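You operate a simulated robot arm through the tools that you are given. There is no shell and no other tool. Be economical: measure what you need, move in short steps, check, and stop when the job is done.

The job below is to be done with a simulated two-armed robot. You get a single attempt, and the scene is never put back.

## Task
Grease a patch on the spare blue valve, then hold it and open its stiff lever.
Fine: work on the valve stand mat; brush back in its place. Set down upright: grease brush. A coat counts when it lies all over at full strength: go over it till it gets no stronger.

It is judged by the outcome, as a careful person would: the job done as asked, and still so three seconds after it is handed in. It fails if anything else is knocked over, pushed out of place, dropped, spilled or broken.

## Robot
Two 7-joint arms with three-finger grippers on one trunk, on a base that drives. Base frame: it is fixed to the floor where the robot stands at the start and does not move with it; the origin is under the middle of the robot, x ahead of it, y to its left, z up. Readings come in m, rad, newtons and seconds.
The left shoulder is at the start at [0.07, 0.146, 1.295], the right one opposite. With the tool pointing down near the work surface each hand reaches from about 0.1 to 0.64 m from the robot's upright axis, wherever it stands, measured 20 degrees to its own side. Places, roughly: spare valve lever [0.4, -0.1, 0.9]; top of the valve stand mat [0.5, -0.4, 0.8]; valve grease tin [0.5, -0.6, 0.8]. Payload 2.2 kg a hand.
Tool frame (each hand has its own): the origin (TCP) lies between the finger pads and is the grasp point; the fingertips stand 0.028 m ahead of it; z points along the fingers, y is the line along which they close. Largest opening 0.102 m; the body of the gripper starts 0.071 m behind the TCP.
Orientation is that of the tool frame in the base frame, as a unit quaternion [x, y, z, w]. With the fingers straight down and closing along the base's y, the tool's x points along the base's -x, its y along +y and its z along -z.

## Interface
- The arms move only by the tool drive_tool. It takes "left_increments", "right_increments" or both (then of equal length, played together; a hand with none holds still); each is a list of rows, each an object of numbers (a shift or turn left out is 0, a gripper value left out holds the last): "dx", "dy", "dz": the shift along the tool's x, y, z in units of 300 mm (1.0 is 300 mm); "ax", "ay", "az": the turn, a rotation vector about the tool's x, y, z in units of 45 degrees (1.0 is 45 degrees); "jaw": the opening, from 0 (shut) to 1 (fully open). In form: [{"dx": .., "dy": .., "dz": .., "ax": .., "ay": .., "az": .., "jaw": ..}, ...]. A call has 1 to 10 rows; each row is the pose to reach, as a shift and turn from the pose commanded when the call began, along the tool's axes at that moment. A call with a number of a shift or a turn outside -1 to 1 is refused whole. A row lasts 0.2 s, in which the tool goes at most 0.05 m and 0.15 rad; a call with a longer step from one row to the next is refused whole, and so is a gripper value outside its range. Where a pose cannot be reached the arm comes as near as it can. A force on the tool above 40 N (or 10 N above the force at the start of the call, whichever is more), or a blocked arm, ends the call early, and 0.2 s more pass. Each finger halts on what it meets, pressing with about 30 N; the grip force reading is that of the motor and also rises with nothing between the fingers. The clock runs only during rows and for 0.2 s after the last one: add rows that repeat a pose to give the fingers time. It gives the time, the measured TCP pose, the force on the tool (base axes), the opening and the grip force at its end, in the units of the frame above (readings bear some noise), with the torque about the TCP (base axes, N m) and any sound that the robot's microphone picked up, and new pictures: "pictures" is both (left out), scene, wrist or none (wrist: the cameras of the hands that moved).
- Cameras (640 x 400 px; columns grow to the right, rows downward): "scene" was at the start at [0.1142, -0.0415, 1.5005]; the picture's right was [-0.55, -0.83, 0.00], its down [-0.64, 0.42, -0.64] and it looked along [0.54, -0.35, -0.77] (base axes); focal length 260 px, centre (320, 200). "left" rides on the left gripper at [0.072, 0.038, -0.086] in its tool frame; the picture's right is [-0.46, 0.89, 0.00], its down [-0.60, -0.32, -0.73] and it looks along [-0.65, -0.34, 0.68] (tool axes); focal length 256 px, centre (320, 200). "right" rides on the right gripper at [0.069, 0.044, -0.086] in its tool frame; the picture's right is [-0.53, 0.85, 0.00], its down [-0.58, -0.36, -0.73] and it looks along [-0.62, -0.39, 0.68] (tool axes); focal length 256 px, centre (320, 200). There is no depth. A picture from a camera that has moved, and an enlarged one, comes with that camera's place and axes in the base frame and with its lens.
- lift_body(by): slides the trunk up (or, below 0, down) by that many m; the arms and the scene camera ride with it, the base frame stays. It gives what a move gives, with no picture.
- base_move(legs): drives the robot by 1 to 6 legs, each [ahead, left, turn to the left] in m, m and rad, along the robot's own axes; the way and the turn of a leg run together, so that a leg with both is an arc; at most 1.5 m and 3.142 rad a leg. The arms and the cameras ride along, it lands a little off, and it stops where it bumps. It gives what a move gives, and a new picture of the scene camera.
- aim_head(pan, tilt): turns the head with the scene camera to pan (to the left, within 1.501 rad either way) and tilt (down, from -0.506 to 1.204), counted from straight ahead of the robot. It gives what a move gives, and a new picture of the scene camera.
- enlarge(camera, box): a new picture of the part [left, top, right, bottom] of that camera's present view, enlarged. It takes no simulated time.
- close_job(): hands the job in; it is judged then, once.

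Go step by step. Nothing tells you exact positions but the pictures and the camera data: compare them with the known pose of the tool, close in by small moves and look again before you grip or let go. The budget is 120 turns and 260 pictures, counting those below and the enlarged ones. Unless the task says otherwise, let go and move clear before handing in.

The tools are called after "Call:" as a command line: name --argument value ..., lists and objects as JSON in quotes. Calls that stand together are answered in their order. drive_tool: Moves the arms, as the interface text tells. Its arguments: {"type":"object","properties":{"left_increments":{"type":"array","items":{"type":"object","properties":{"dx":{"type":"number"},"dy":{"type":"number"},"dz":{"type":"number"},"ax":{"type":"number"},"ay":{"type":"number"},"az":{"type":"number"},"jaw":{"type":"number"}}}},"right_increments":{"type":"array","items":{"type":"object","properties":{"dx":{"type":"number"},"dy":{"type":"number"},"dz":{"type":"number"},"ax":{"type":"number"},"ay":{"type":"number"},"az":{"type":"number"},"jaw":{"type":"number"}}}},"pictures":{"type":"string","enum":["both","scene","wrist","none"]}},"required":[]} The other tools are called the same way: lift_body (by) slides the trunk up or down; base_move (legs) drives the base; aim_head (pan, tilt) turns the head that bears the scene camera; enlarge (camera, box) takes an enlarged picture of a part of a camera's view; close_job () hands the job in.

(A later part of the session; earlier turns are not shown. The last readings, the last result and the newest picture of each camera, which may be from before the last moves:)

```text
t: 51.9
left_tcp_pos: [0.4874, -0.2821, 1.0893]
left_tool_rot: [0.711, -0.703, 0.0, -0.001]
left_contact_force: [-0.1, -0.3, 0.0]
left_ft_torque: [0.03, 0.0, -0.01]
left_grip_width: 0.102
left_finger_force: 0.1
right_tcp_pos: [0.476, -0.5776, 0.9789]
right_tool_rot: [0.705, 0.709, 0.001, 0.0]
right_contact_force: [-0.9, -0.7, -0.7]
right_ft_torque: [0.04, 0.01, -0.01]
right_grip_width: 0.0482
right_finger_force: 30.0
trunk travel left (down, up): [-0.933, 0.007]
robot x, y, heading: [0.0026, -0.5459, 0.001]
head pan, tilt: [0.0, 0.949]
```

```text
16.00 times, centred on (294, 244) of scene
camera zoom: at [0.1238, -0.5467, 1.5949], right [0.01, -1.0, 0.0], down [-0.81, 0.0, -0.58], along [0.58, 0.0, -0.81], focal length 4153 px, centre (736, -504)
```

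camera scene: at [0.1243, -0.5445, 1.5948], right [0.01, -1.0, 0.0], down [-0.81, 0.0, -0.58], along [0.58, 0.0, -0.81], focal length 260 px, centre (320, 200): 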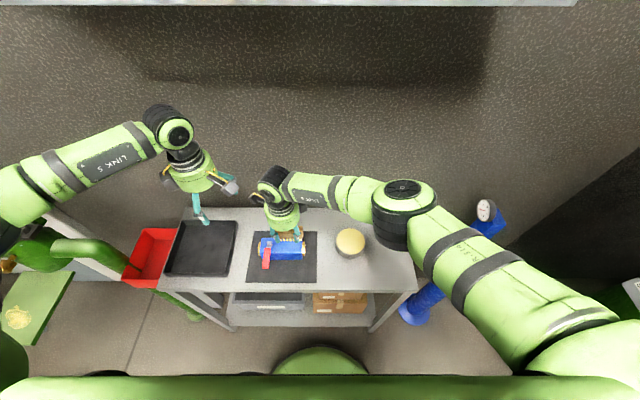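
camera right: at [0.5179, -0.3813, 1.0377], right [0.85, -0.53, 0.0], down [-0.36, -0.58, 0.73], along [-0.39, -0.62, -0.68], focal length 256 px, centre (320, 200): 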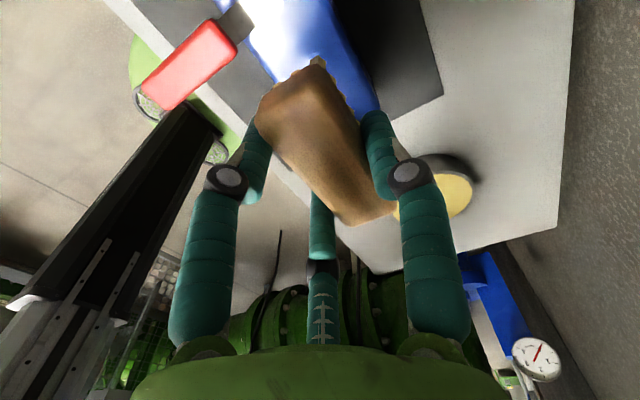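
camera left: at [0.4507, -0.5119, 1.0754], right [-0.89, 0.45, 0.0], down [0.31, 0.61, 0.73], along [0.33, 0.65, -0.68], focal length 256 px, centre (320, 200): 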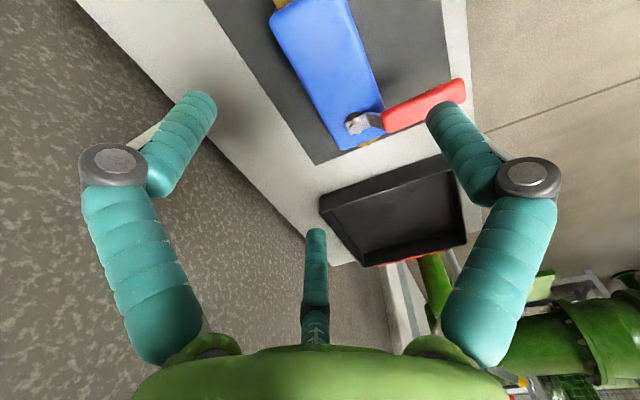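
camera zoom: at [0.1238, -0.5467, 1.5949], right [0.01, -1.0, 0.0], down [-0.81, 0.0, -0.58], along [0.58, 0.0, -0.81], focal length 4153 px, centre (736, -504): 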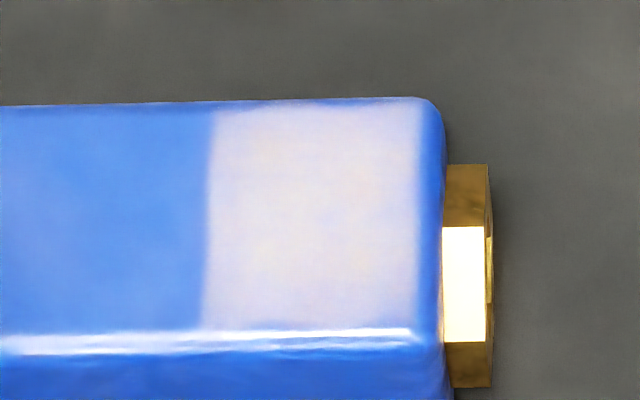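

The patch covers the right end of the top, evenly but probably not full strength. I'll stroke it again with the brush centred on it, further from the lever.

Call:
drive_tool --right_increments '[{"dx": 0.13}, {"dx": 0.26}, {"dx": 0.375}, {"dx": 0.375, "dz": 0.12}, {"dx": 0.375, "dz": 0.22}, {"dx": 0.375, "dz": 0.25}]' --pictures "none"

Call:
drive_tool --right_increments '[{"dz": 0.003}, {"dy": -0.03, "dz": 0.003}, {"dy": -0.06, "dz": 0.003}, {"dy": -0.03, "dz": 0.003}, {"dy": 0.0, "dz": 0.003}, {"dy": 0.03, "dz": 0.003}, {"dy": 0.0, "dz": 0.003}, {"dy": -0.03, "dz": 0.003}, {"dy": -0.06, "dz": 0.003}, {"dy": -0.03, "dz": 0.003}]' --pictures "none"

Call:
enlarge --camera "scene" --box '[240, 210, 330, 270]'

```text
t: 53.3
left_tcp_pos: [0.4877, -0.2802, 1.0888]
left_tool_rot: [0.711, -0.703, 0.001, 0.001]
left_contact_force: [-0.4, 0.4, 1.0]
left_ft_torque: [0.0, 0.0, -0.03]
left_grip_width: 0.102
left_finger_force: 0.0
right_tcp_pos: [0.473, -0.4622, 0.9064]
right_tool_rot: [0.704, 0.71, 0.001, 0.0]
right_contact_force: [0.6, 0.6, -0.7]
right_ft_torque: [0.04, 0.03, 0.0]
right_grip_width: 0.048
right_finger_force: 30.1
trunk travel left (down, up): [-0.933, 0.007]
robot x, y, heading: [0.0048, -0.5477, 0.005]
head pan, tilt: [0.0, 0.949]
```

```text
t: 55.5
left_tcp_pos: [0.4893, -0.2814, 1.0887]
left_tool_rot: [0.712, -0.702, 0.0, 0.0]
left_contact_force: [0.4, 0.3, -0.8]
left_ft_torque: [0.01, -0.01, 0.01]
left_grip_width: 0.1022
left_finger_force: 0.0
right_tcp_pos: [0.4645, -0.465, 0.9032]
right_tool_rot: [0.705, 0.709, 0.0, 0.0]
right_contact_force: [-0.1, -0.3, 1.2]
right_ft_torque: [-0.04, 0.0, -0.04]
right_grip_width: 0.0479
right_finger_force: 30.3
trunk travel left (down, up): [-0.933, 0.007]
robot x, y, heading: [-0.0002, -0.545, 0.005]
head pan, tilt: [0.0, 0.949]
```

```text
6.67 times, centred on (285, 240) of scene
camera zoom: at [0.1242, -0.5442, 1.5949], right [0.01, -1.0, 0.0], down [-0.81, 0.0, -0.58], along [0.58, 0.0, -0.81], focal length 1730 px, centre (553, -67)
```

zoom: 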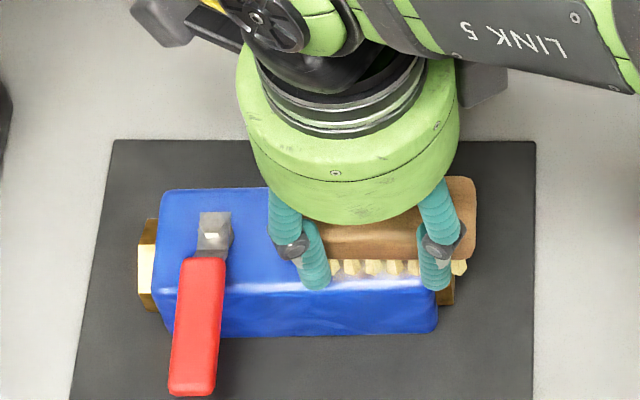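

Contact is very light here; pressing ~2 mm more and stroking again.

Call:
drive_tool --right_increments '[{"dz": 0.006}, {"dy": -0.025, "dz": 0.007}, {"dy": 0.0, "dz": 0.007}, {"dy": 0.03, "dz": 0.007}, {"dy": 0.06, "dz": 0.007}, {"dy": 0.03, "dz": 0.007}, {"dy": 0.0, "dz": 0.007}, {"dy": -0.025, "dz": 0.007}, {"dy": 0.0, "dz": 0.007}, {"dy": 0.03, "dz": 0.007}]' --pictures "none"

Call:
drive_tool --right_increments '[{"dz": -0.1}, {"dz": -0.2}, {"dx": -0.15, "dz": -0.25}, {"dx": -0.3, "dz": -0.25}, {"dx": -0.45, "dz": -0.25}]' --pictures "none"

Call:
enlarge --camera "scene" --box '[278, 232, 310, 256]'

```text
t: 57.7
left_tcp_pos: [0.4851, -0.2802, 1.0904]
left_tool_rot: [0.711, -0.703, 0.0, -0.001]
left_contact_force: [-0.4, 0.4, 0.5]
left_ft_torque: [0.0, 0.0, 0.0]
left_grip_width: 0.1018
left_finger_force: 0.2
right_tcp_pos: [0.4697, -0.4629, 0.9032]
right_tool_rot: [0.704, 0.71, 0.0, 0.0]
right_contact_force: [-9.6, -2.6, 25.3]
right_ft_torque: [-0.7, 0.16, -0.27]
right_grip_width: 0.048
right_finger_force: 30.3
trunk travel left (down, up): [-0.933, 0.007]
robot x, y, heading: [0.0007, -0.5468, 0.003]
head pan, tilt: [0.0, 0.949]
```

```text
t: 58.9
left_tcp_pos: [0.4889, -0.2818, 1.0902]
left_tool_rot: [0.711, -0.703, 0.0, 0.0]
left_contact_force: [-0.2, -0.9, 0.0]
left_ft_torque: [0.01, -0.02, 0.0]
left_grip_width: 0.1019
left_finger_force: 0.2
right_tcp_pos: [0.4739, -0.5993, 0.9753]
right_tool_rot: [0.704, 0.71, 0.001, -0.001]
right_contact_force: [0.1, -0.3, -0.7]
right_ft_torque: [0.02, -0.04, -0.03]
right_grip_width: 0.0482
right_finger_force: 29.7
trunk travel left (down, up): [-0.933, 0.007]
robot x, y, heading: [0.0041, -0.5486, 0.009]
head pan, tilt: [0.0, 0.949]
```

```text
16.00 times, centred on (294, 244) of scene
camera zoom: at [0.1232, -0.5464, 1.5949], right [0.01, -1.0, 0.0], down [-0.81, 0.0, -0.58], along [0.58, 0.0, -0.81], focal length 4153 px, centre (736, -504)
```

zoom: 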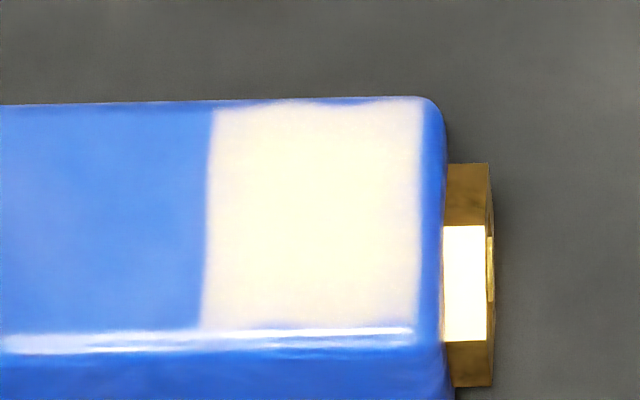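

The coat is stronger now (cream), but I must be sure it's maxed. I'll re-dip and go over it again.

Call:
drive_tool --right_increments '[{"dx": -0.143, "dy": 0.06, "dz": 0.05}, {"dx": -0.143, "dy": 0.06, "dz": 0.17}, {"dx": -0.143, "dy": 0.06, "dz": 0.28}, {"dx": -0.143, "dy": 0.06, "dz": 0.325}, {"dx": -0.143, "dy": 0.06, "dz": 0.34}, {"dx": -0.143, "dy": 0.06, "dz": 0.345}]' --pictures "wrist"

```text
t: 60.3
left_tcp_pos: [0.4877, -0.2806, 1.0893]
left_tool_rot: [0.712, -0.702, 0.001, 0.0]
left_contact_force: [0.4, -0.2, 0.4]
left_ft_torque: [-0.04, 0.01, 0.0]
left_grip_width: 0.1021
left_finger_force: 0.1
right_tcp_pos: [0.4937, -0.6416, 0.8734]
right_tool_rot: [0.705, 0.709, 0.0, 0.0]
right_contact_force: [-0.6, -1.0, 1.7]
right_ft_torque: [-0.11, -0.03, -0.04]
right_grip_width: 0.048
right_finger_force: 29.8
trunk travel left (down, up): [-0.933, 0.007]
robot x, y, heading: [0.0, -0.5476, 0.009]
head pan, tilt: [0.0, 0.949]
camera right: at [0.5365, -0.5728, 0.9592], right [0.85, -0.53, 0.0], down [-0.36, -0.58, 0.73], along [-0.39, -0.62, -0.68], focal length 256 px, centre (320, 200)
```

right: 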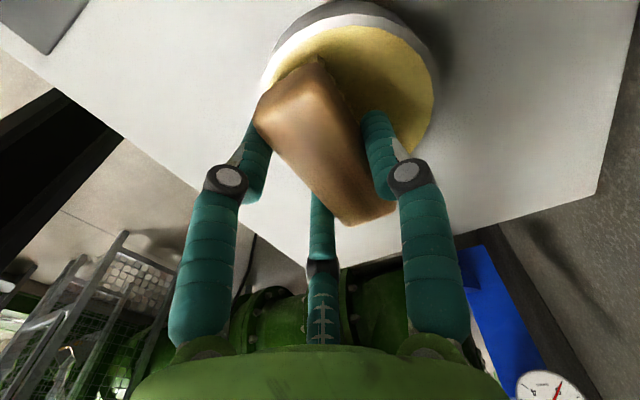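

Touching; press slightly, lift and return to the patch.

Call:
drive_tool --right_increments '[{"dz": 0.004}, {"dz": -0.08}, {"dz": -0.2}, {"dx": 0.13, "dy": -0.03, "dz": -0.27}, {"dx": 0.28, "dy": -0.05, "dz": -0.27}, {"dx": 0.43, "dy": -0.066, "dz": -0.27}, {"dx": 0.57, "dy": -0.066, "dz": -0.27}, {"dx": 0.589, "dy": -0.066, "dz": -0.17}, {"dx": 0.589, "dy": -0.066, "dz": -0.11}]' --pictures "none"

Call:
drive_tool --right_increments '[{"dz": 0.01}, {"dz": 0.015}, {"dy": -0.03, "dz": 0.016}, {"dy": -0.055, "dz": 0.016}, {"dy": -0.03, "dz": 0.016}, {"dy": 0.0, "dz": 0.016}, {"dy": 0.035, "dz": 0.016}, {"dy": 0.0, "dz": 0.016}, {"dy": -0.03, "dz": 0.016}, {"dy": -0.055, "dz": 0.016}]' --pictures "none"

```text
t: 62.3
left_tcp_pos: [0.4888, -0.2814, 1.09]
left_tool_rot: [0.711, -0.703, -0.001, 0.0]
left_contact_force: [-0.3, 0.0, 0.0]
left_ft_torque: [0.0, 0.01, 0.01]
left_grip_width: 0.102
left_finger_force: 0.0
right_tcp_pos: [0.4715, -0.4645, 0.9059]
right_tool_rot: [0.705, 0.709, 0.0, 0.0]
right_contact_force: [0.2, -0.3, -1.0]
right_ft_torque: [-0.01, 0.01, -0.02]
right_grip_width: 0.0481
right_finger_force: 29.9
trunk travel left (down, up): [-0.933, 0.007]
robot x, y, heading: [0.002, -0.5501, 0.007]
head pan, tilt: [0.0, 0.949]
```

```text
t: 64.5
left_tcp_pos: [0.4863, -0.282, 1.0896]
left_tool_rot: [0.711, -0.703, -0.001, -0.001]
left_contact_force: [-0.2, 0.0, 0.1]
left_ft_torque: [0.02, 0.0, 0.03]
left_grip_width: 0.1019
left_finger_force: 0.2
right_tcp_pos: [0.4567, -0.4643, 0.9032]
right_tool_rot: [0.705, 0.709, 0.001, 0.001]
right_contact_force: [4.8, -0.8, 21.7]
right_ft_torque: [-0.37, -0.45, 0.09]
right_grip_width: 0.048
right_finger_force: 29.8
trunk travel left (down, up): [-0.933, 0.007]
robot x, y, heading: [0.0019, -0.549, 0.005]
head pan, tilt: [0.0, 0.949]
```

Call:
drive_tool --right_increments '[{"dx": 0.02, "dy": 0.03}, {"dx": 0.02, "dy": 0.06}, {"dx": 0.02, "dy": 0.1}, {"dx": 0.0, "dy": 0.07}, {"dx": -0.02, "dy": 0.04}, {"dx": -0.02, "dy": 0.0}, {"dx": -0.02, "dy": 0.04}, {"dx": -0.02, "dy": 0.08}, {"dx": 0.0, "dy": 0.09}, {"dx": 0.0, "dy": 0.05}]' --pictures "none"

Call:
drive_tool --right_increments '[{"dz": -0.1}, {"dz": -0.2}, {"dx": -0.15, "dz": -0.25}, {"dx": -0.3, "dz": -0.25}, {"dx": -0.45, "dz": -0.25}]' --pictures "none"

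Call:
enlarge --camera "scene" --box '[278, 232, 310, 256]'

```text
t: 66.7
left_tcp_pos: [0.4886, -0.2812, 1.09]
left_tool_rot: [0.711, -0.704, -0.001, -0.001]
left_contact_force: [-0.1, 0.2, -0.7]
left_ft_torque: [0.0, 0.03, 0.0]
left_grip_width: 0.1019
left_finger_force: 0.0
right_tcp_pos: [0.4749, -0.4663, 0.9023]
right_tool_rot: [0.706, 0.708, 0.005, 0.003]
right_contact_force: [11.1, -2.1, 26.3]
right_ft_torque: [-0.23, -0.48, 0.05]
right_grip_width: 0.048
right_finger_force: 30.1
trunk travel left (down, up): [-0.933, 0.007]
robot x, y, heading: [0.0014, -0.5491, 0.011]
head pan, tilt: [0.0, 0.949]
```

```text
t: 67.9
left_tcp_pos: [0.4881, -0.2827, 1.0893]
left_tool_rot: [0.711, -0.703, -0.001, 0.0]
left_contact_force: [-0.5, -0.4, 0.2]
left_ft_torque: [0.0, 0.03, 0.01]
left_grip_width: 0.1018
left_finger_force: 0.1
right_tcp_pos: [0.4717, -0.6027, 0.9747]
right_tool_rot: [0.705, 0.709, 0.0, 0.0]
right_contact_force: [0.1, -0.3, -0.1]
right_ft_torque: [0.03, -0.02, 0.0]
right_grip_width: 0.048
right_finger_force: 29.7
trunk travel left (down, up): [-0.933, 0.007]
robot x, y, heading: [-0.003, -0.5464, 0.009]
head pan, tilt: [0.0, 0.949]
```

```text
16.00 times, centred on (294, 244) of scene
camera zoom: at [0.124, -0.5466, 1.5949], right [0.01, -1.0, 0.0], down [-0.81, 0.0, -0.58], along [0.58, 0.0, -0.81], focal length 4153 px, centre (736, -504)
```

zoom: 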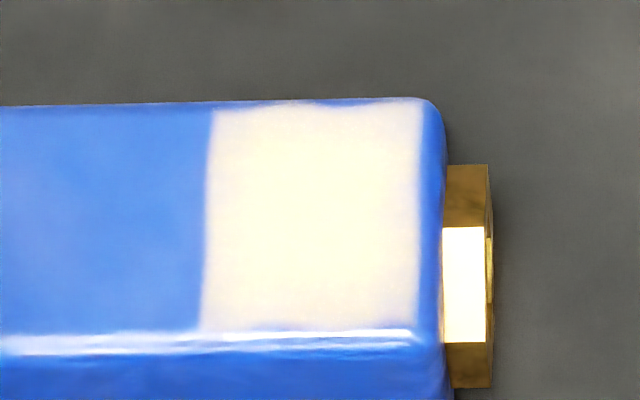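

Slightly creamier again. One more pass to see whether it still changes.

Call:
drive_tool --right_increments '[{"dx": 0.15}, {"dx": 0.3}, {"dx": 0.46}, {"dx": 0.46, "dz": 0.12}, {"dx": 0.46, "dz": 0.22}, {"dx": 0.46, "dz": 0.243}]' --pictures "none"

Call:
drive_tool --right_increments '[{"dy": -0.03}, {"dy": -0.06}, {"dy": -0.08}, {"dy": -0.06}, {"dy": -0.03}, {"dy": 0.0}, {"dy": 0.03}, {"dy": 0.05}, {"dy": 0.03}, {"dy": 0.0}]' --pictures "none"

Call:
drive_tool --right_increments '[{"dy": -0.03}, {"dy": -0.06}, {"dy": -0.08}, {"dy": -0.06}, {"dy": -0.03}, {"dy": 0.0}, {"dy": 0.03}, {"dy": 0.05}, {"dy": 0.03}, {"dy": 0.0}]' --pictures "none"

Call:
drive_tool --right_increments '[{"dz": -0.1}, {"dz": -0.2}, {"dx": -0.15, "dz": -0.25}, {"dx": -0.3, "dz": -0.25}, {"dx": -0.45, "dz": -0.25}]' --pictures "none"

Call:
enlarge --camera "scene" --box '[278, 232, 310, 256]'

```text
t: 69.3
left_tcp_pos: [0.4888, -0.2796, 1.0896]
left_tool_rot: [0.712, -0.702, -0.001, 0.0]
left_contact_force: [-0.5, 0.6, -0.2]
left_ft_torque: [-0.01, 0.0, 0.01]
left_grip_width: 0.1018
left_finger_force: 0.1
right_tcp_pos: [0.4701, -0.4612, 0.9035]
right_tool_rot: [0.705, 0.71, 0.001, 0.001]
right_contact_force: [0.7, 0.2, 2.1]
right_ft_torque: [-0.03, -0.07, 0.02]
right_grip_width: 0.0484
right_finger_force: 30.2
trunk travel left (down, up): [-0.933, 0.007]
robot x, y, heading: [0.0033, -0.5464, 0.007]
head pan, tilt: [0.0, 0.949]
```

```text
t: 71.5
left_tcp_pos: [0.4882, -0.2826, 1.0897]
left_tool_rot: [0.711, -0.703, -0.001, -0.001]
left_contact_force: [0.4, -0.6, -1.0]
left_ft_torque: [0.01, 0.02, 0.01]
left_grip_width: 0.1018
left_finger_force: 0.0
right_tcp_pos: [0.47, -0.4627, 0.9047]
right_tool_rot: [0.705, 0.71, -0.001, 0.0]
right_contact_force: [0.2, -0.3, -0.2]
right_ft_torque: [-0.01, 0.03, -0.01]
right_grip_width: 0.0479
right_finger_force: 30.2
trunk travel left (down, up): [-0.933, 0.007]
robot x, y, heading: [0.0008, -0.5462, 0.004]
head pan, tilt: [0.0, 0.949]
```

```text
t: 73.7
left_tcp_pos: [0.4882, -0.2818, 1.0894]
left_tool_rot: [0.711, -0.703, -0.001, -0.001]
left_contact_force: [0.3, -0.5, -0.4]
left_ft_torque: [0.03, 0.01, 0.03]
left_grip_width: 0.102
left_finger_force: 0.2
right_tcp_pos: [0.4694, -0.4622, 0.9028]
right_tool_rot: [0.704, 0.71, 0.0, 0.0]
right_contact_force: [0.4, 0.5, 0.1]
right_ft_torque: [0.0, 0.01, 0.01]
right_grip_width: 0.0478
right_finger_force: 30.4
trunk travel left (down, up): [-0.933, 0.007]
robot x, y, heading: [-0.0001, -0.5436, 0.009]
head pan, tilt: [0.0, 0.949]
```

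```text
t: 74.9
left_tcp_pos: [0.4888, -0.2826, 1.0897]
left_tool_rot: [0.711, -0.703, 0.0, 0.0]
left_contact_force: [-0.8, -0.5, -0.2]
left_ft_torque: [0.04, 0.03, 0.01]
left_grip_width: 0.1018
left_finger_force: 0.1
right_tcp_pos: [0.4721, -0.5987, 0.9805]
right_tool_rot: [0.704, 0.71, 0.001, -0.002]
right_contact_force: [-0.3, -0.4, -0.7]
right_ft_torque: [0.02, 0.0, 0.01]
right_grip_width: 0.0478
right_finger_force: 30.3
trunk travel left (down, up): [-0.933, 0.007]
robot x, y, heading: [-0.0, -0.5464, 0.004]
head pan, tilt: [0.0, 0.949]
```

```text
16.00 times, centred on (294, 244) of scene
camera zoom: at [0.1238, -0.5467, 1.5949], right [0.01, -1.0, 0.0], down [-0.81, 0.0, -0.58], along [0.58, 0.0, -0.81], focal length 4153 px, centre (736, -504)
```

zoom: 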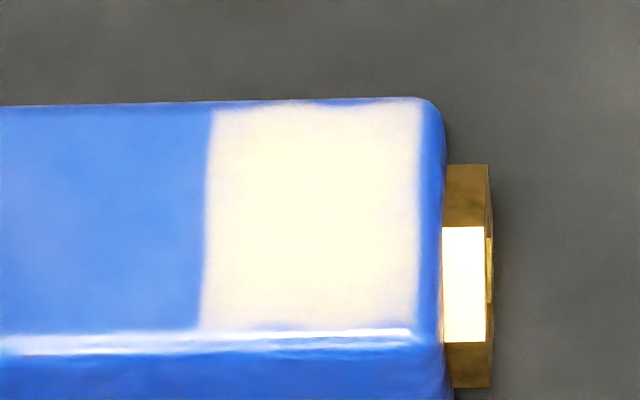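

No visible change, but that pass was light. One final dip and a firm pass for certainty.

Call:
drive_tool --right_increments '[{"dx": -0.144, "dy": 0.068, "dz": 0.05}, {"dx": -0.144, "dy": 0.068, "dz": 0.18}, {"dx": -0.144, "dy": 0.068, "dz": 0.3}, {"dx": -0.144, "dy": 0.068, "dz": 0.35}, {"dx": -0.144, "dy": 0.068, "dz": 0.362}, {"dx": -0.144, "dy": 0.068, "dz": 0.366}, {"dx": -0.144, "dy": 0.068, "dz": 0.3}, {"dx": -0.144, "dy": 0.068, "dz": 0.15}, {"dx": -0.144, "dy": 0.068, "dz": 0.08}]' --pictures "none"

Call:
drive_tool --right_increments '[{"dx": 0.14, "dy": -0.03}, {"dx": 0.29, "dy": -0.05}, {"dx": 0.44, "dy": -0.066}, {"dx": 0.589, "dy": -0.066}, {"dx": 0.589, "dy": -0.066, "dz": 0.08}, {"dx": 0.589, "dy": -0.066, "dz": 0.15}, {"dx": 0.589, "dy": -0.066, "dz": 0.16}]' --pictures "none"

```text
t: 76.9
left_tcp_pos: [0.4882, -0.2803, 1.0897]
left_tool_rot: [0.711, -0.703, 0.0, 0.0]
left_contact_force: [-0.1, -0.8, -0.3]
left_ft_torque: [-0.03, -0.02, 0.01]
left_grip_width: 0.1023
left_finger_force: 0.0
right_tcp_pos: [0.4904, -0.6396, 0.9564]
right_tool_rot: [0.704, 0.71, 0.0, -0.001]
right_contact_force: [-0.3, -0.3, -0.9]
right_ft_torque: [0.01, -0.02, -0.02]
right_grip_width: 0.0481
right_finger_force: 29.3
trunk travel left (down, up): [-0.933, 0.007]
robot x, y, heading: [-0.0013, -0.5456, 0.003]
head pan, tilt: [0.0, 0.949]
```

```text
t: 78.5
left_tcp_pos: [0.4877, -0.2797, 1.0892]
left_tool_rot: [0.712, -0.703, 0.0, 0.0]
left_contact_force: [0.9, 0.3, -0.5]
left_ft_torque: [0.0, 0.01, -0.03]
left_grip_width: 0.1023
left_finger_force: 0.1
right_tcp_pos: [0.4714, -0.4639, 0.9068]
right_tool_rot: [0.704, 0.71, -0.001, 0.001]
right_contact_force: [0.4, -0.6, -0.9]
right_ft_torque: [-0.03, 0.0, -0.01]
right_grip_width: 0.0481
right_finger_force: 29.9
trunk travel left (down, up): [-0.933, 0.007]
robot x, y, heading: [-0.0014, -0.5453, 0.003]
head pan, tilt: [0.0, 0.949]
```

Call:
drive_tool --right_increments '[{"dz": 0.014}, {"dy": -0.03, "dz": 0.018}, {"dy": -0.055, "dz": 0.018}, {"dy": -0.025, "dz": 0.018}, {"dy": 0.01, "dz": 0.018}, {"dy": 0.045, "dz": 0.018}, {"dy": 0.01, "dz": 0.018}, {"dy": -0.025, "dz": 0.018}, {"dy": -0.055, "dz": 0.018}, {"dy": -0.025, "dz": 0.018}]' --pictures "none"

Call:
drive_tool --right_increments '[{"dy": 0.03}, {"dy": 0.07}, {"dy": 0.03}, {"dy": 0.0}, {"dy": -0.03}, {"dy": 0.0}, {"dy": 0.03}, {"dy": 0.03, "dz": -0.1}, {"dy": 0.03, "dz": -0.2}, {"dx": -0.12, "dy": 0.03, "dz": -0.25}]' --pictures "none"

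Call:
drive_tool --right_increments '[{"dx": -0.15}, {"dx": -0.3}, {"dx": -0.45}]' --pictures "none"

Call:
enlarge --camera "scene" --box '[278, 232, 310, 256]'

Call:
enlarge --camera "scene" --box '[230, 190, 430, 300]'

```text
t: 80.7
left_tcp_pos: [0.4821, -0.2821, 1.092]
left_tool_rot: [0.711, -0.703, 0.001, -0.003]
left_contact_force: [-0.8, 0.4, -0.2]
left_ft_torque: [0.0, 0.0, 0.02]
left_grip_width: 0.1019
left_finger_force: 0.1
right_tcp_pos: [0.4555, -0.4635, 0.9031]
right_tool_rot: [0.705, 0.71, 0.0, 0.0]
right_contact_force: [-10.3, -5.3, 25.6]
right_ft_torque: [0.01, 0.05, 0.04]
right_grip_width: 0.0481
right_finger_force: 30.1
trunk travel left (down, up): [-0.933, 0.007]
robot x, y, heading: [0.0008, -0.5506, 0.002]
head pan, tilt: [0.0, 0.949]
```

```text
t: 82.9
left_tcp_pos: [0.4881, -0.282, 1.0891]
left_tool_rot: [0.711, -0.703, -0.001, -0.001]
left_contact_force: [-0.1, -0.3, -0.7]
left_ft_torque: [0.05, 0.01, -0.01]
left_grip_width: 0.1017
left_finger_force: 0.0
right_tcp_pos: [0.4766, -0.5012, 0.9781]
right_tool_rot: [0.705, 0.709, 0.0, -0.001]
right_contact_force: [-0.2, -1.0, -0.5]
right_ft_torque: [0.01, 0.0, -0.02]
right_grip_width: 0.0479
right_finger_force: 30.1
trunk travel left (down, up): [-0.933, 0.007]
robot x, y, heading: [0.0012, -0.5468, 0.006]
head pan, tilt: [0.0, 0.949]
```

```text
t: 83.7
left_tcp_pos: [0.4898, -0.2823, 1.0897]
left_tool_rot: [0.712, -0.703, -0.001, 0.0]
left_contact_force: [-0.2, -0.8, -0.3]
left_ft_torque: [0.0, 0.01, -0.04]
left_grip_width: 0.102
left_finger_force: 0.0
right_tcp_pos: [0.4766, -0.6366, 0.9766]
right_tool_rot: [0.704, 0.71, 0.002, 0.0]
right_contact_force: [-0.7, 0.1, -0.2]
right_ft_torque: [0.04, 0.02, -0.04]
right_grip_width: 0.0483
right_finger_force: 30.6
trunk travel left (down, up): [-0.933, 0.007]
robot x, y, heading: [-0.0001, -0.5462, 0.006]
head pan, tilt: [0.0, 0.949]
```

```text
16.00 times, centred on (294, 244) of scene
camera zoom: at [0.1243, -0.5465, 1.5948], right [0.01, -1.0, 0.0], down [-0.81, 0.0, -0.58], along [0.58, 0.0, -0.81], focal length 4153 px, centre (736, -504)
```

zoom: 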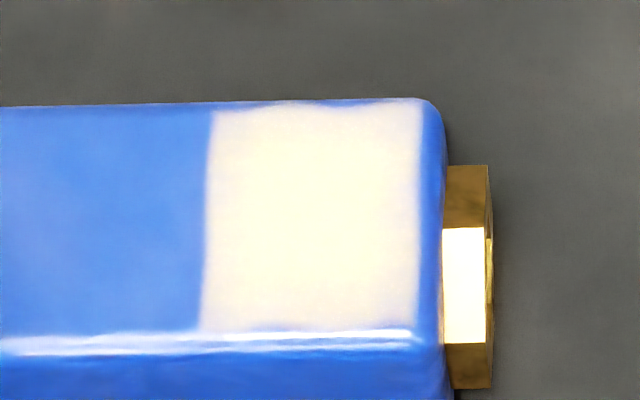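

```text
3.20 times, centred on (330, 245) of scene
camera zoom: at [0.1243, -0.5465, 1.5948], right [0.01, -1.0, 0.0], down [-0.81, 0.0, -0.58], along [0.58, 0.0, -0.81], focal length 831 px, centre (288, 56)
```

zoom: 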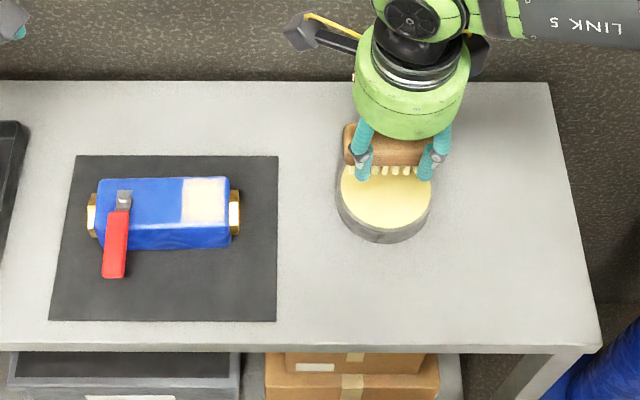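

The coat no longer changes. Now returning the brush: rotating back and moving over its home.

Call:
drive_tool --right_increments '[{"dx": -0.08, "dy": 0.02, "az": -0.18}, {"dx": -0.17, "dy": 0.04, "az": -0.36}, {"dx": -0.26, "dy": 0.06, "az": -0.54}, {"dx": -0.35, "dy": 0.08, "az": -0.72}, {"dx": -0.44, "dy": 0.1, "az": -0.9}, {"dx": -0.501, "dy": 0.108, "az": -1.0}]' --pictures "none"

Call:
drive_tool --right_increments '[{"az": -0.187}, {"az": -0.374}, {"az": -0.561}, {"az": -0.748}, {"az": -0.935}, {"az": -0.996}, {"az": -0.996}]' --pictures "scene"

```text
t: 85.1
left_tcp_pos: [0.4887, -0.2815, 1.0889]
left_tool_rot: [0.711, -0.703, 0.0, -0.002]
left_contact_force: [-0.4, -0.2, -0.3]
left_ft_torque: [-0.02, 0.01, 0.0]
left_grip_width: 0.1019
left_finger_force: 0.0
right_tcp_pos: [0.5083, -0.7857, 0.975]
right_tool_rot: [0.381, 0.925, 0.001, 0.0]
right_contact_force: [-0.2, 0.4, -0.5]
right_ft_torque: [0.01, 0.01, 0.03]
right_grip_width: 0.0477
right_finger_force: 29.8
trunk travel left (down, up): [-0.933, 0.007]
robot x, y, heading: [0.0009, -0.5443, 0.003]
head pan, tilt: [0.0, 0.949]
```

```text
t: 86.7
left_tcp_pos: [0.489, -0.2809, 1.0892]
left_tool_rot: [0.711, -0.703, -0.001, 0.0]
left_contact_force: [-0.8, 0.3, 0.6]
left_ft_torque: [0.01, -0.01, 0.02]
left_grip_width: 0.1022
left_finger_force: 0.1
right_tcp_pos: [0.5069, -0.7843, 0.9763]
right_tool_rot: [-0.002, 1.0, 0.0, 0.0]
right_contact_force: [0.1, -0.2, -0.4]
right_ft_torque: [-0.07, 0.01, -0.01]
right_grip_width: 0.0481
right_finger_force: 30.5
trunk travel left (down, up): [-0.933, 0.007]
robot x, y, heading: [0.0028, -0.5456, 0.006]
head pan, tilt: [0.0, 0.949]
camera scene: at [0.1244, -0.5445, 1.5948], right [0.01, -1.0, 0.0], down [-0.81, 0.0, -0.58], along [0.58, 0.0, -0.81], focal length 260 px, centre (320, 200)
```

scene: 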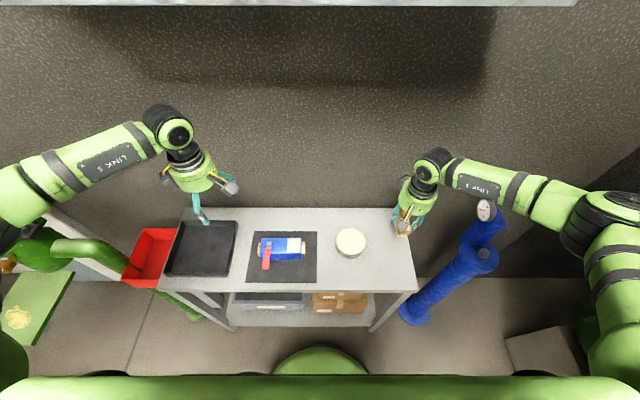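

Call:
drive_tool --right_increments '[{"dx": -0.006, "dy": -0.008, "dz": 0.12}, {"dx": -0.006, "dy": -0.008, "dz": 0.25}, {"dx": -0.006, "dy": -0.008, "dz": 0.36}, {"dx": -0.006, "dy": -0.008, "dz": 0.4}, {"dx": -0.006, "dy": -0.008, "dz": 0.42}, {"dx": -0.006, "dy": -0.008, "dz": 0.43}, {"dx": -0.006, "dy": -0.008, "dz": 0.436}]' --pictures "none"

Call:
enlarge --camera "scene" --box '[360, 200, 440, 270]'

```text
t: 88.3
left_tcp_pos: [0.4883, -0.28, 1.0892]
left_tool_rot: [0.711, -0.703, 0.0, 0.0]
left_contact_force: [-1.1, -0.1, -0.6]
left_ft_torque: [0.0, -0.04, -0.03]
left_grip_width: 0.1018
left_finger_force: 0.0
right_tcp_pos: [0.5073, -0.7875, 0.8455]
right_tool_rot: [-0.002, 1.0, 0.001, 0.001]
right_contact_force: [-1.2, 0.6, -0.5]
right_ft_torque: [0.04, 0.0, 0.02]
right_grip_width: 0.0483
right_finger_force: 29.9
trunk travel left (down, up): [-0.933, 0.007]
robot x, y, heading: [0.0024, -0.5475, 0.009]
head pan, tilt: [0.0, 0.949]
```

```text
5.71 times, centred on (400, 235) of scene
camera zoom: at [0.1243, -0.5445, 1.5948], right [0.01, -1.0, 0.0], down [-0.81, 0.0, -0.58], along [0.58, 0.0, -0.81], focal length 1483 px, centre (-137, 0)
```

zoom: 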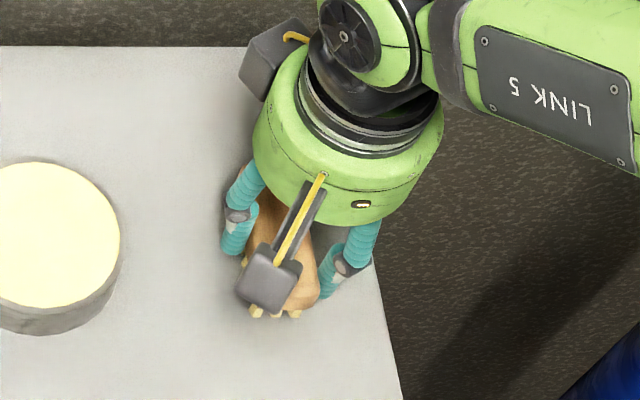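

A couple of mm to the table, then release.

Call:
drive_tool --right_increments '[{"dz": 0.004}, {"dz": 0.007}, {"dz": 0.007}]' --pictures "none"

```text
t: 89.1
left_tcp_pos: [0.4887, -0.2801, 1.0885]
left_tool_rot: [0.711, -0.703, 0.0, 0.0]
left_contact_force: [-0.2, -0.4, -0.5]
left_ft_torque: [-0.02, 0.01, 0.04]
left_grip_width: 0.1019
left_finger_force: 0.1
right_tcp_pos: [0.51, -0.7877, 0.8416]
right_tool_rot: [-0.001, 1.0, 0.0, 0.0]
right_contact_force: [-0.3, 0.2, -1.3]
right_ft_torque: [0.01, 0.0, -0.03]
right_grip_width: 0.0479
right_finger_force: 30.0
trunk travel left (down, up): [-0.933, 0.007]
robot x, y, heading: [-0.0013, -0.5486, 0.004]
head pan, tilt: [0.0, 0.949]
```

Call:
drive_tool --right_increments '[{"dz": 0.004}, {"dz": 0.008}, {"dz": 0.008}]' --pictures "none"

```text
t: 89.9
left_tcp_pos: [0.487, -0.2812, 1.0899]
left_tool_rot: [0.711, -0.703, 0.001, -0.001]
left_contact_force: [-0.4, 0.5, 0.4]
left_ft_torque: [0.02, 0.02, 0.02]
left_grip_width: 0.1019
left_finger_force: 0.1
right_tcp_pos: [0.5092, -0.7873, 0.8424]
right_tool_rot: [-0.001, 1.0, 0.0, 0.003]
right_contact_force: [1.2, -2.1, 16.0]
right_ft_torque: [0.12, 0.58, 0.08]
right_grip_width: 0.0482
right_finger_force: 30.3
trunk travel left (down, up): [-0.933, 0.007]
robot x, y, heading: [0.0063, -0.5423, 0.007]
head pan, tilt: [0.0, 0.949]
```

Down on the table. Releasing and rising.

Call:
drive_tool --right_increments '[{"dz": -0.004}, {"dz": -0.004, "jaw": 0.7}, {"dz": -0.004, "jaw": 0.8}, {"dz": -0.004, "jaw": 0.8}, {"dz": -0.1, "jaw": 0.8}, {"dz": -0.22, "jaw": 0.8}, {"dz": -0.36, "jaw": 0.8}, {"dz": -0.5, "jaw": 0.8}]' --pictures "wrist"

Call:
enlarge --camera "scene" --box '[360, 200, 440, 270]'

```text
t: 91.7
left_tcp_pos: [0.4878, -0.2802, 1.0894]
left_tool_rot: [0.712, -0.703, 0.0, -0.001]
left_contact_force: [-0.7, -0.1, 0.6]
left_ft_torque: [0.0, -0.01, 0.01]
left_grip_width: 0.1023
left_finger_force: 0.0
right_tcp_pos: [0.507, -0.7903, 0.9914]
right_tool_rot: [0.0, 1.0, -0.001, 0.0]
right_contact_force: [-0.6, 0.2, 0.1]
right_ft_torque: [-0.02, 0.01, 0.0]
right_grip_width: 0.082
right_finger_force: 0.1
trunk travel left (down, up): [-0.933, 0.007]
robot x, y, heading: [0.0007, -0.5428, 0.002]
head pan, tilt: [0.0, 0.949]
camera right: at [0.4375, -0.7467, 1.0773], right [0.53, 0.85, 0.0], down [0.58, -0.36, 0.73], along [0.62, -0.39, -0.68], focal length 256 px, centre (320, 200)
```

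right: 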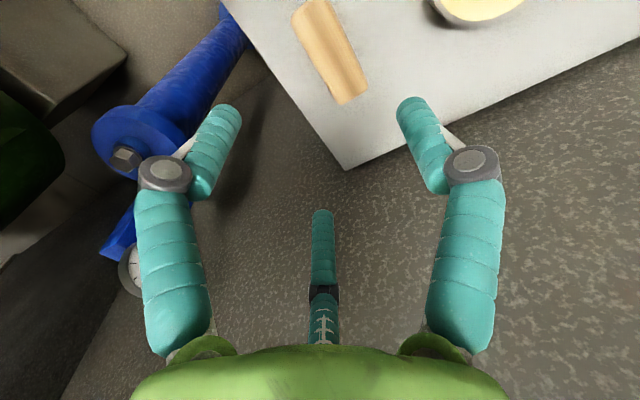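

```text
5.71 times, centred on (400, 235) of scene
camera zoom: at [0.1234, -0.5445, 1.5948], right [0.01, -1.0, 0.0], down [-0.81, 0.0, -0.58], along [0.58, 0.0, -0.81], focal length 1483 px, centre (-137, 0)
```

zoom: 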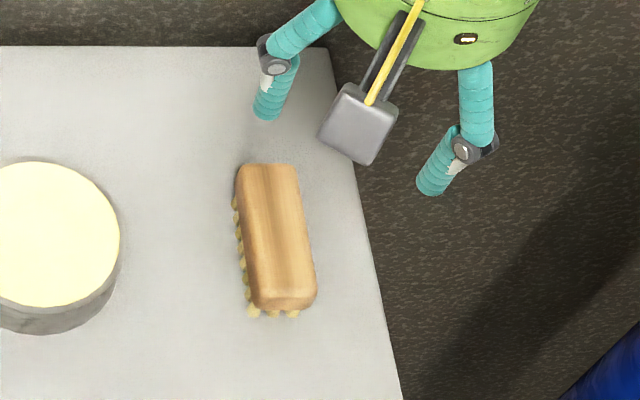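

The brush is back upright at its place. Next: the right hand will hold the valve's right end by its sides while the left works the lever. Moving the right hand over.

Call:
drive_tool --right_increments '[{"dx": 0.015, "dy": 0.13, "az": 0.18, "jaw": 1}, {"dx": 0.03, "dy": 0.26, "az": 0.36, "jaw": 1}, {"dx": 0.045, "dy": 0.39, "az": 0.54, "jaw": 1}, {"dx": 0.06, "dy": 0.52, "az": 0.72, "jaw": 1}, {"dx": 0.08, "dy": 0.65, "az": 0.9, "jaw": 1}, {"dx": 0.1, "dy": 0.78, "az": 1.0, "jaw": 1}, {"dx": 0.117, "dy": 0.91, "az": 1.0, "jaw": 1}, {"dx": 0.117, "dy": 1.0, "az": 1.0, "jaw": 1}]' --pictures "none"

Call:
drive_tool --right_increments '[{"az": 0.187}, {"az": 0.374}, {"az": 0.561}, {"az": 0.748}, {"az": 0.935}, {"az": 1.0}]' --pictures "wrist"

```text
t: 93.5
left_tcp_pos: [0.4882, -0.2788, 1.0894]
left_tool_rot: [0.711, -0.703, 0.001, 0.0]
left_contact_force: [0.9, 0.5, -0.6]
left_ft_torque: [0.03, 0.02, 0.05]
left_grip_width: 0.1021
left_finger_force: 0.1
right_tcp_pos: [0.4733, -0.4873, 0.9897]
right_tool_rot: [0.382, 0.924, -0.001, 0.001]
right_contact_force: [0.8, 0.0, -0.3]
right_ft_torque: [0.0, 0.04, -0.03]
right_grip_width: 0.1021
right_finger_force: 0.1
trunk travel left (down, up): [-0.933, 0.007]
robot x, y, heading: [0.0014, -0.546, 0.005]
head pan, tilt: [0.0, 0.949]
```

```text
t: 94.9
left_tcp_pos: [0.4877, -0.2806, 1.09]
left_tool_rot: [0.711, -0.703, 0.0, 0.0]
left_contact_force: [0.4, 0.7, -0.2]
left_ft_torque: [-0.02, -0.02, 0.0]
left_grip_width: 0.1023
left_finger_force: 0.0
right_tcp_pos: [0.4733, -0.4886, 0.9914]
right_tool_rot: [0.707, 0.707, 0.0, 0.0]
right_contact_force: [0.7, -0.1, 0.1]
right_ft_torque: [0.02, -0.01, -0.02]
right_grip_width: 0.1019
right_finger_force: 0.1
trunk travel left (down, up): [-0.933, 0.007]
robot x, y, heading: [0.0011, -0.5437, 0.007]
head pan, tilt: [0.0, 0.949]
camera right: at [0.5168, -0.4192, 1.0766], right [0.85, -0.53, 0.0], down [-0.36, -0.58, 0.73], along [-0.39, -0.62, -0.68], focal length 256 px, centre (320, 200)
```

right: 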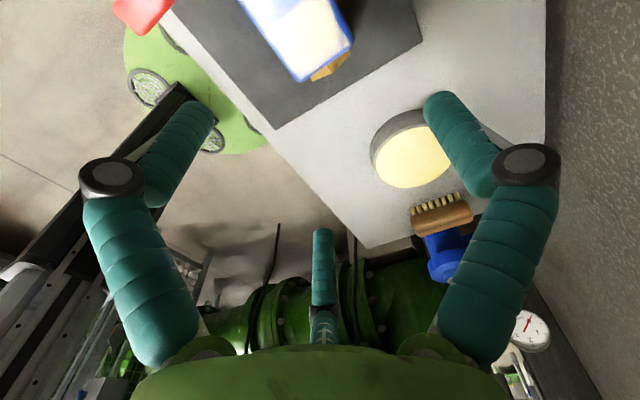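

Call:
drive_tool --right_increments '[{"dx": 0.125, "dy": -0.007, "dz": 0.1, "jaw": 0.92}, {"dx": 0.125, "dy": -0.007, "dz": 0.2, "jaw": 0.92}, {"dx": 0.125, "dy": -0.007, "dz": 0.3, "jaw": 0.92}]' --pictures "wrist"

Call:
enlarge --camera "scene" --box '[240, 210, 330, 270]'

Call:
enlarge --camera "right" --box '[100, 0, 500, 250]'

```text
t: 95.7
left_tcp_pos: [0.4856, -0.2812, 1.0904]
left_tool_rot: [0.711, -0.703, 0.0, -0.001]
left_contact_force: [-0.6, -0.7, -1.5]
left_ft_torque: [0.0, 0.01, 0.0]
left_grip_width: 0.1019
left_finger_force: 0.1
right_tcp_pos: [0.4686, -0.4473, 0.9031]
right_tool_rot: [0.706, 0.708, 0.004, 0.0]
right_contact_force: [1.0, 1.7, 9.5]
right_ft_torque: [0.59, 0.29, -0.02]
right_grip_width: 0.1019
right_finger_force: 5.0
trunk travel left (down, up): [-0.933, 0.007]
robot x, y, heading: [-0.0031, -0.5452, 0.007]
head pan, tilt: [0.0, 0.949]
camera right: at [0.512, -0.3789, 0.9893], right [0.85, -0.53, 0.0], down [-0.37, -0.58, 0.73], along [-0.38, -0.62, -0.69], focal length 256 px, centre (320, 200)
```

right: 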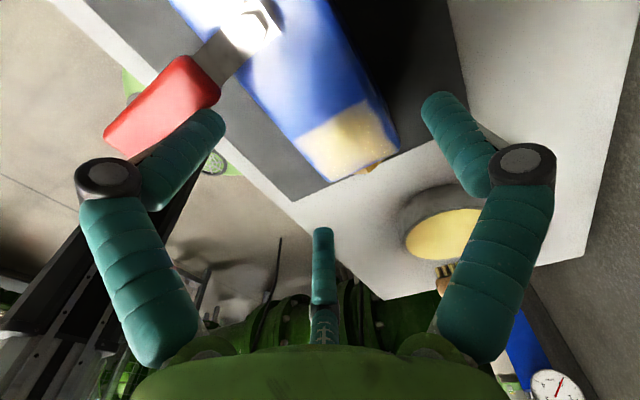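

```text
6.67 times, centred on (285, 240) of scene
camera zoom: at [0.1207, -0.5462, 1.5955], right [0.01, -1.0, 0.0], down [-0.81, 0.0, -0.58], along [0.58, 0.0, -0.81], focal length 1730 px, centre (553, -67)
```

zoom: 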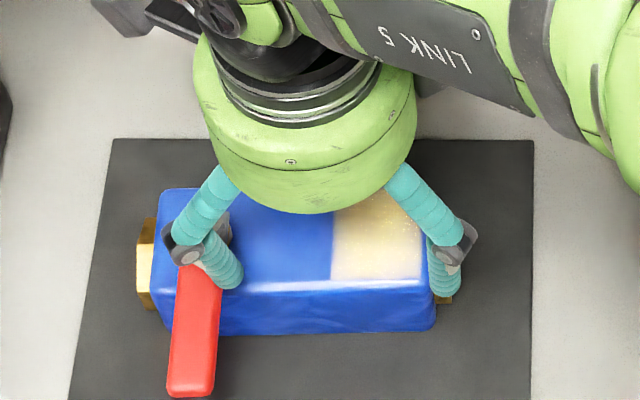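

```text
1.60 times, centred on (300, 125) of right
camera zoom: at [0.512, -0.3789, 0.9893], right [0.85, -0.53, 0.0], down [-0.37, -0.58, 0.73], along [-0.38, -0.62, -0.69], focal length 410 px, centre (352, 320)
```

zoom: 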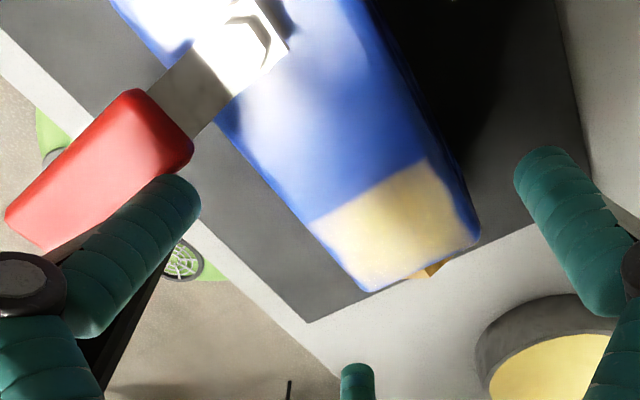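

A fingertip met the lever handle on the way down. I'll rise, narrow the opening and shift slightly right.

Call:
drive_tool --right_increments '[{"dz": -0.06, "jaw": 0.84}, {"dx": -0.013, "dz": -0.06, "jaw": 0.84}, {"dx": -0.013, "dz": -0.06, "jaw": 0.84}]' --pictures "none"

Call:
enlarge --camera "right" --box '[100, 0, 500, 250]'

Call:
enlarge --camera "scene" --box '[240, 210, 330, 270]'

```text
t: 96.5
left_tcp_pos: [0.4879, -0.2796, 1.0893]
left_tool_rot: [0.712, -0.702, 0.0, 0.0]
left_contact_force: [0.2, 0.0, 0.0]
left_ft_torque: [-0.01, -0.01, 0.03]
left_grip_width: 0.1021
left_finger_force: 0.1
right_tcp_pos: [0.4705, -0.4527, 0.9189]
right_tool_rot: [0.705, 0.709, -0.001, 0.0]
right_contact_force: [-1.5, 0.7, 0.7]
right_ft_torque: [0.0, 0.02, -0.04]
right_grip_width: 0.0855
right_finger_force: 0.0
trunk travel left (down, up): [-0.933, 0.007]
robot x, y, heading: [0.0007, -0.5478, 0.01]
head pan, tilt: [0.0, 0.949]
```

```text
1.60 times, centred on (300, 125) of right
camera zoom: at [0.514, -0.3836, 1.0047], right [0.85, -0.53, 0.0], down [-0.36, -0.58, 0.73], along [-0.39, -0.62, -0.68], focal length 410 px, centre (352, 320)
```

zoom: 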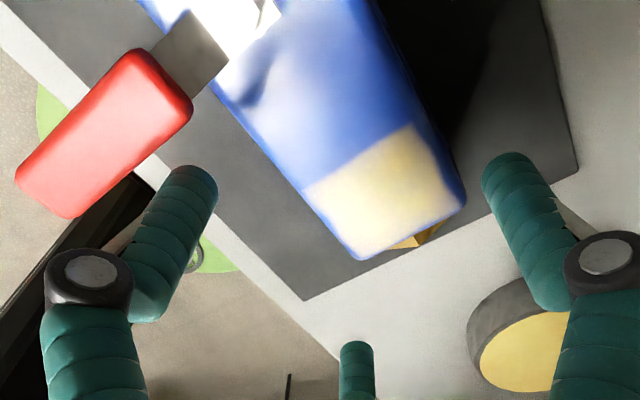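

```text
6.67 times, centred on (285, 240) of scene
camera zoom: at [0.1236, -0.5432, 1.5949], right [0.01, -1.0, 0.0], down [-0.81, -0.01, -0.58], along [0.58, 0.0, -0.81], focal length 1730 px, centre (553, -67)
```

zoom: 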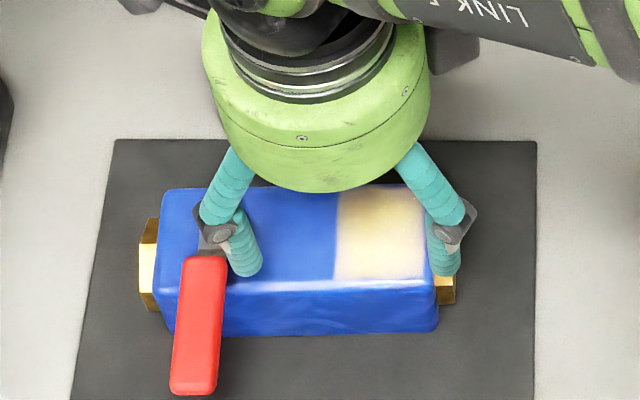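

The finger spread is too wide for this side beside the lever; the left hand (single finger in front, pair behind) suits better. Right hand retreats; left comes in to hold.

Call:
drive_tool --right_increments '[{"dz": -0.15, "jaw": 0.84}, {"dz": -0.3, "jaw": 0.5}, {"dx": -0.15, "dz": -0.3, "jaw": 0.0}, {"dx": -0.3, "dz": -0.3, "jaw": 0.0}, {"dx": -0.45, "dz": -0.3, "jaw": 0.0}, {"dx": -0.6, "dz": -0.3, "jaw": 0.0}, {"dx": -0.75, "dz": -0.3, "jaw": 0.0}]' --pictures "none"

Call:
drive_tool --left_increments '[{"dx": 0.15, "dz": 0.0, "jaw": 1}, {"dx": 0.3, "dz": 0.05, "jaw": 1}, {"dx": 0.42, "dz": 0.12, "jaw": 1}, {"dx": 0.503, "dy": -0.005, "dz": 0.2, "jaw": 1}, {"dx": 0.503, "dy": -0.005, "dz": 0.34, "jaw": 1}, {"dx": 0.503, "dy": -0.005, "dz": 0.48, "jaw": 1}, {"dx": 0.503, "dy": -0.005, "dz": 0.6, "jaw": 1}]' --pictures "wrist"

Call:
enlarge --camera "scene" --box '[230, 190, 350, 280]'

```text
t: 98.1
left_tcp_pos: [0.4879, -0.2833, 1.0901]
left_tool_rot: [0.711, -0.703, -0.001, -0.002]
left_contact_force: [0.8, 0.7, -0.1]
left_ft_torque: [0.02, -0.04, 0.0]
left_grip_width: 0.1022
left_finger_force: 0.1
right_tcp_pos: [0.4716, -0.681, 1.0098]
right_tool_rot: [0.706, 0.708, 0.001, 0.0]
right_contact_force: [-0.7, 0.0, 0.3]
right_ft_torque: [0.06, 0.03, -0.02]
right_grip_width: 0.002
right_finger_force: 30.2
trunk travel left (down, up): [-0.933, 0.007]
robot x, y, heading: [0.003, -0.5446, 0.007]
head pan, tilt: [0.0, 0.949]
```

```text
t: 99.7
left_tcp_pos: [0.4916, -0.433, 0.9086]
left_tool_rot: [0.711, -0.703, -0.001, 0.0]
left_contact_force: [0.2, -0.9, 0.3]
left_ft_torque: [0.04, 0.01, -0.02]
left_grip_width: 0.1018
left_finger_force: 0.0
right_tcp_pos: [0.4723, -0.6794, 1.0096]
right_tool_rot: [0.706, 0.708, 0.0, 0.0]
right_contact_force: [0.0, 0.2, 0.5]
right_ft_torque: [0.03, 0.01, 0.01]
right_grip_width: 0.0019
right_finger_force: 30.0
trunk travel left (down, up): [-0.933, 0.007]
robot x, y, heading: [0.0017, -0.5458, 0.007]
head pan, tilt: [0.0, 0.949]
camera left: at [0.4538, -0.5076, 0.9959], right [-0.89, 0.45, 0.0], down [0.31, 0.61, 0.73], along [0.33, 0.65, -0.68], focal length 256 px, centre (320, 200)
```

left: 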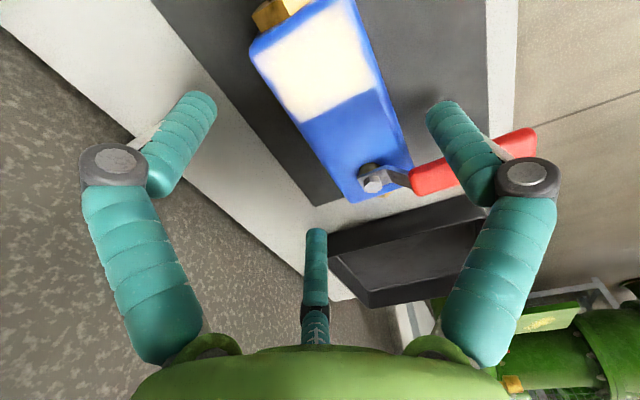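

```text
4.44 times, centred on (290, 235) of scene
camera zoom: at [0.1249, -0.5453, 1.5948], right [0.01, -1.0, 0.0], down [-0.81, 0.0, -0.58], along [0.58, 0.0, -0.81], focal length 1154 px, centre (453, 44)
```

zoom: 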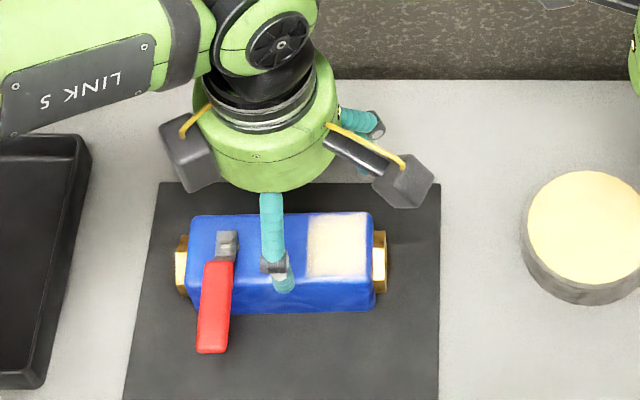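

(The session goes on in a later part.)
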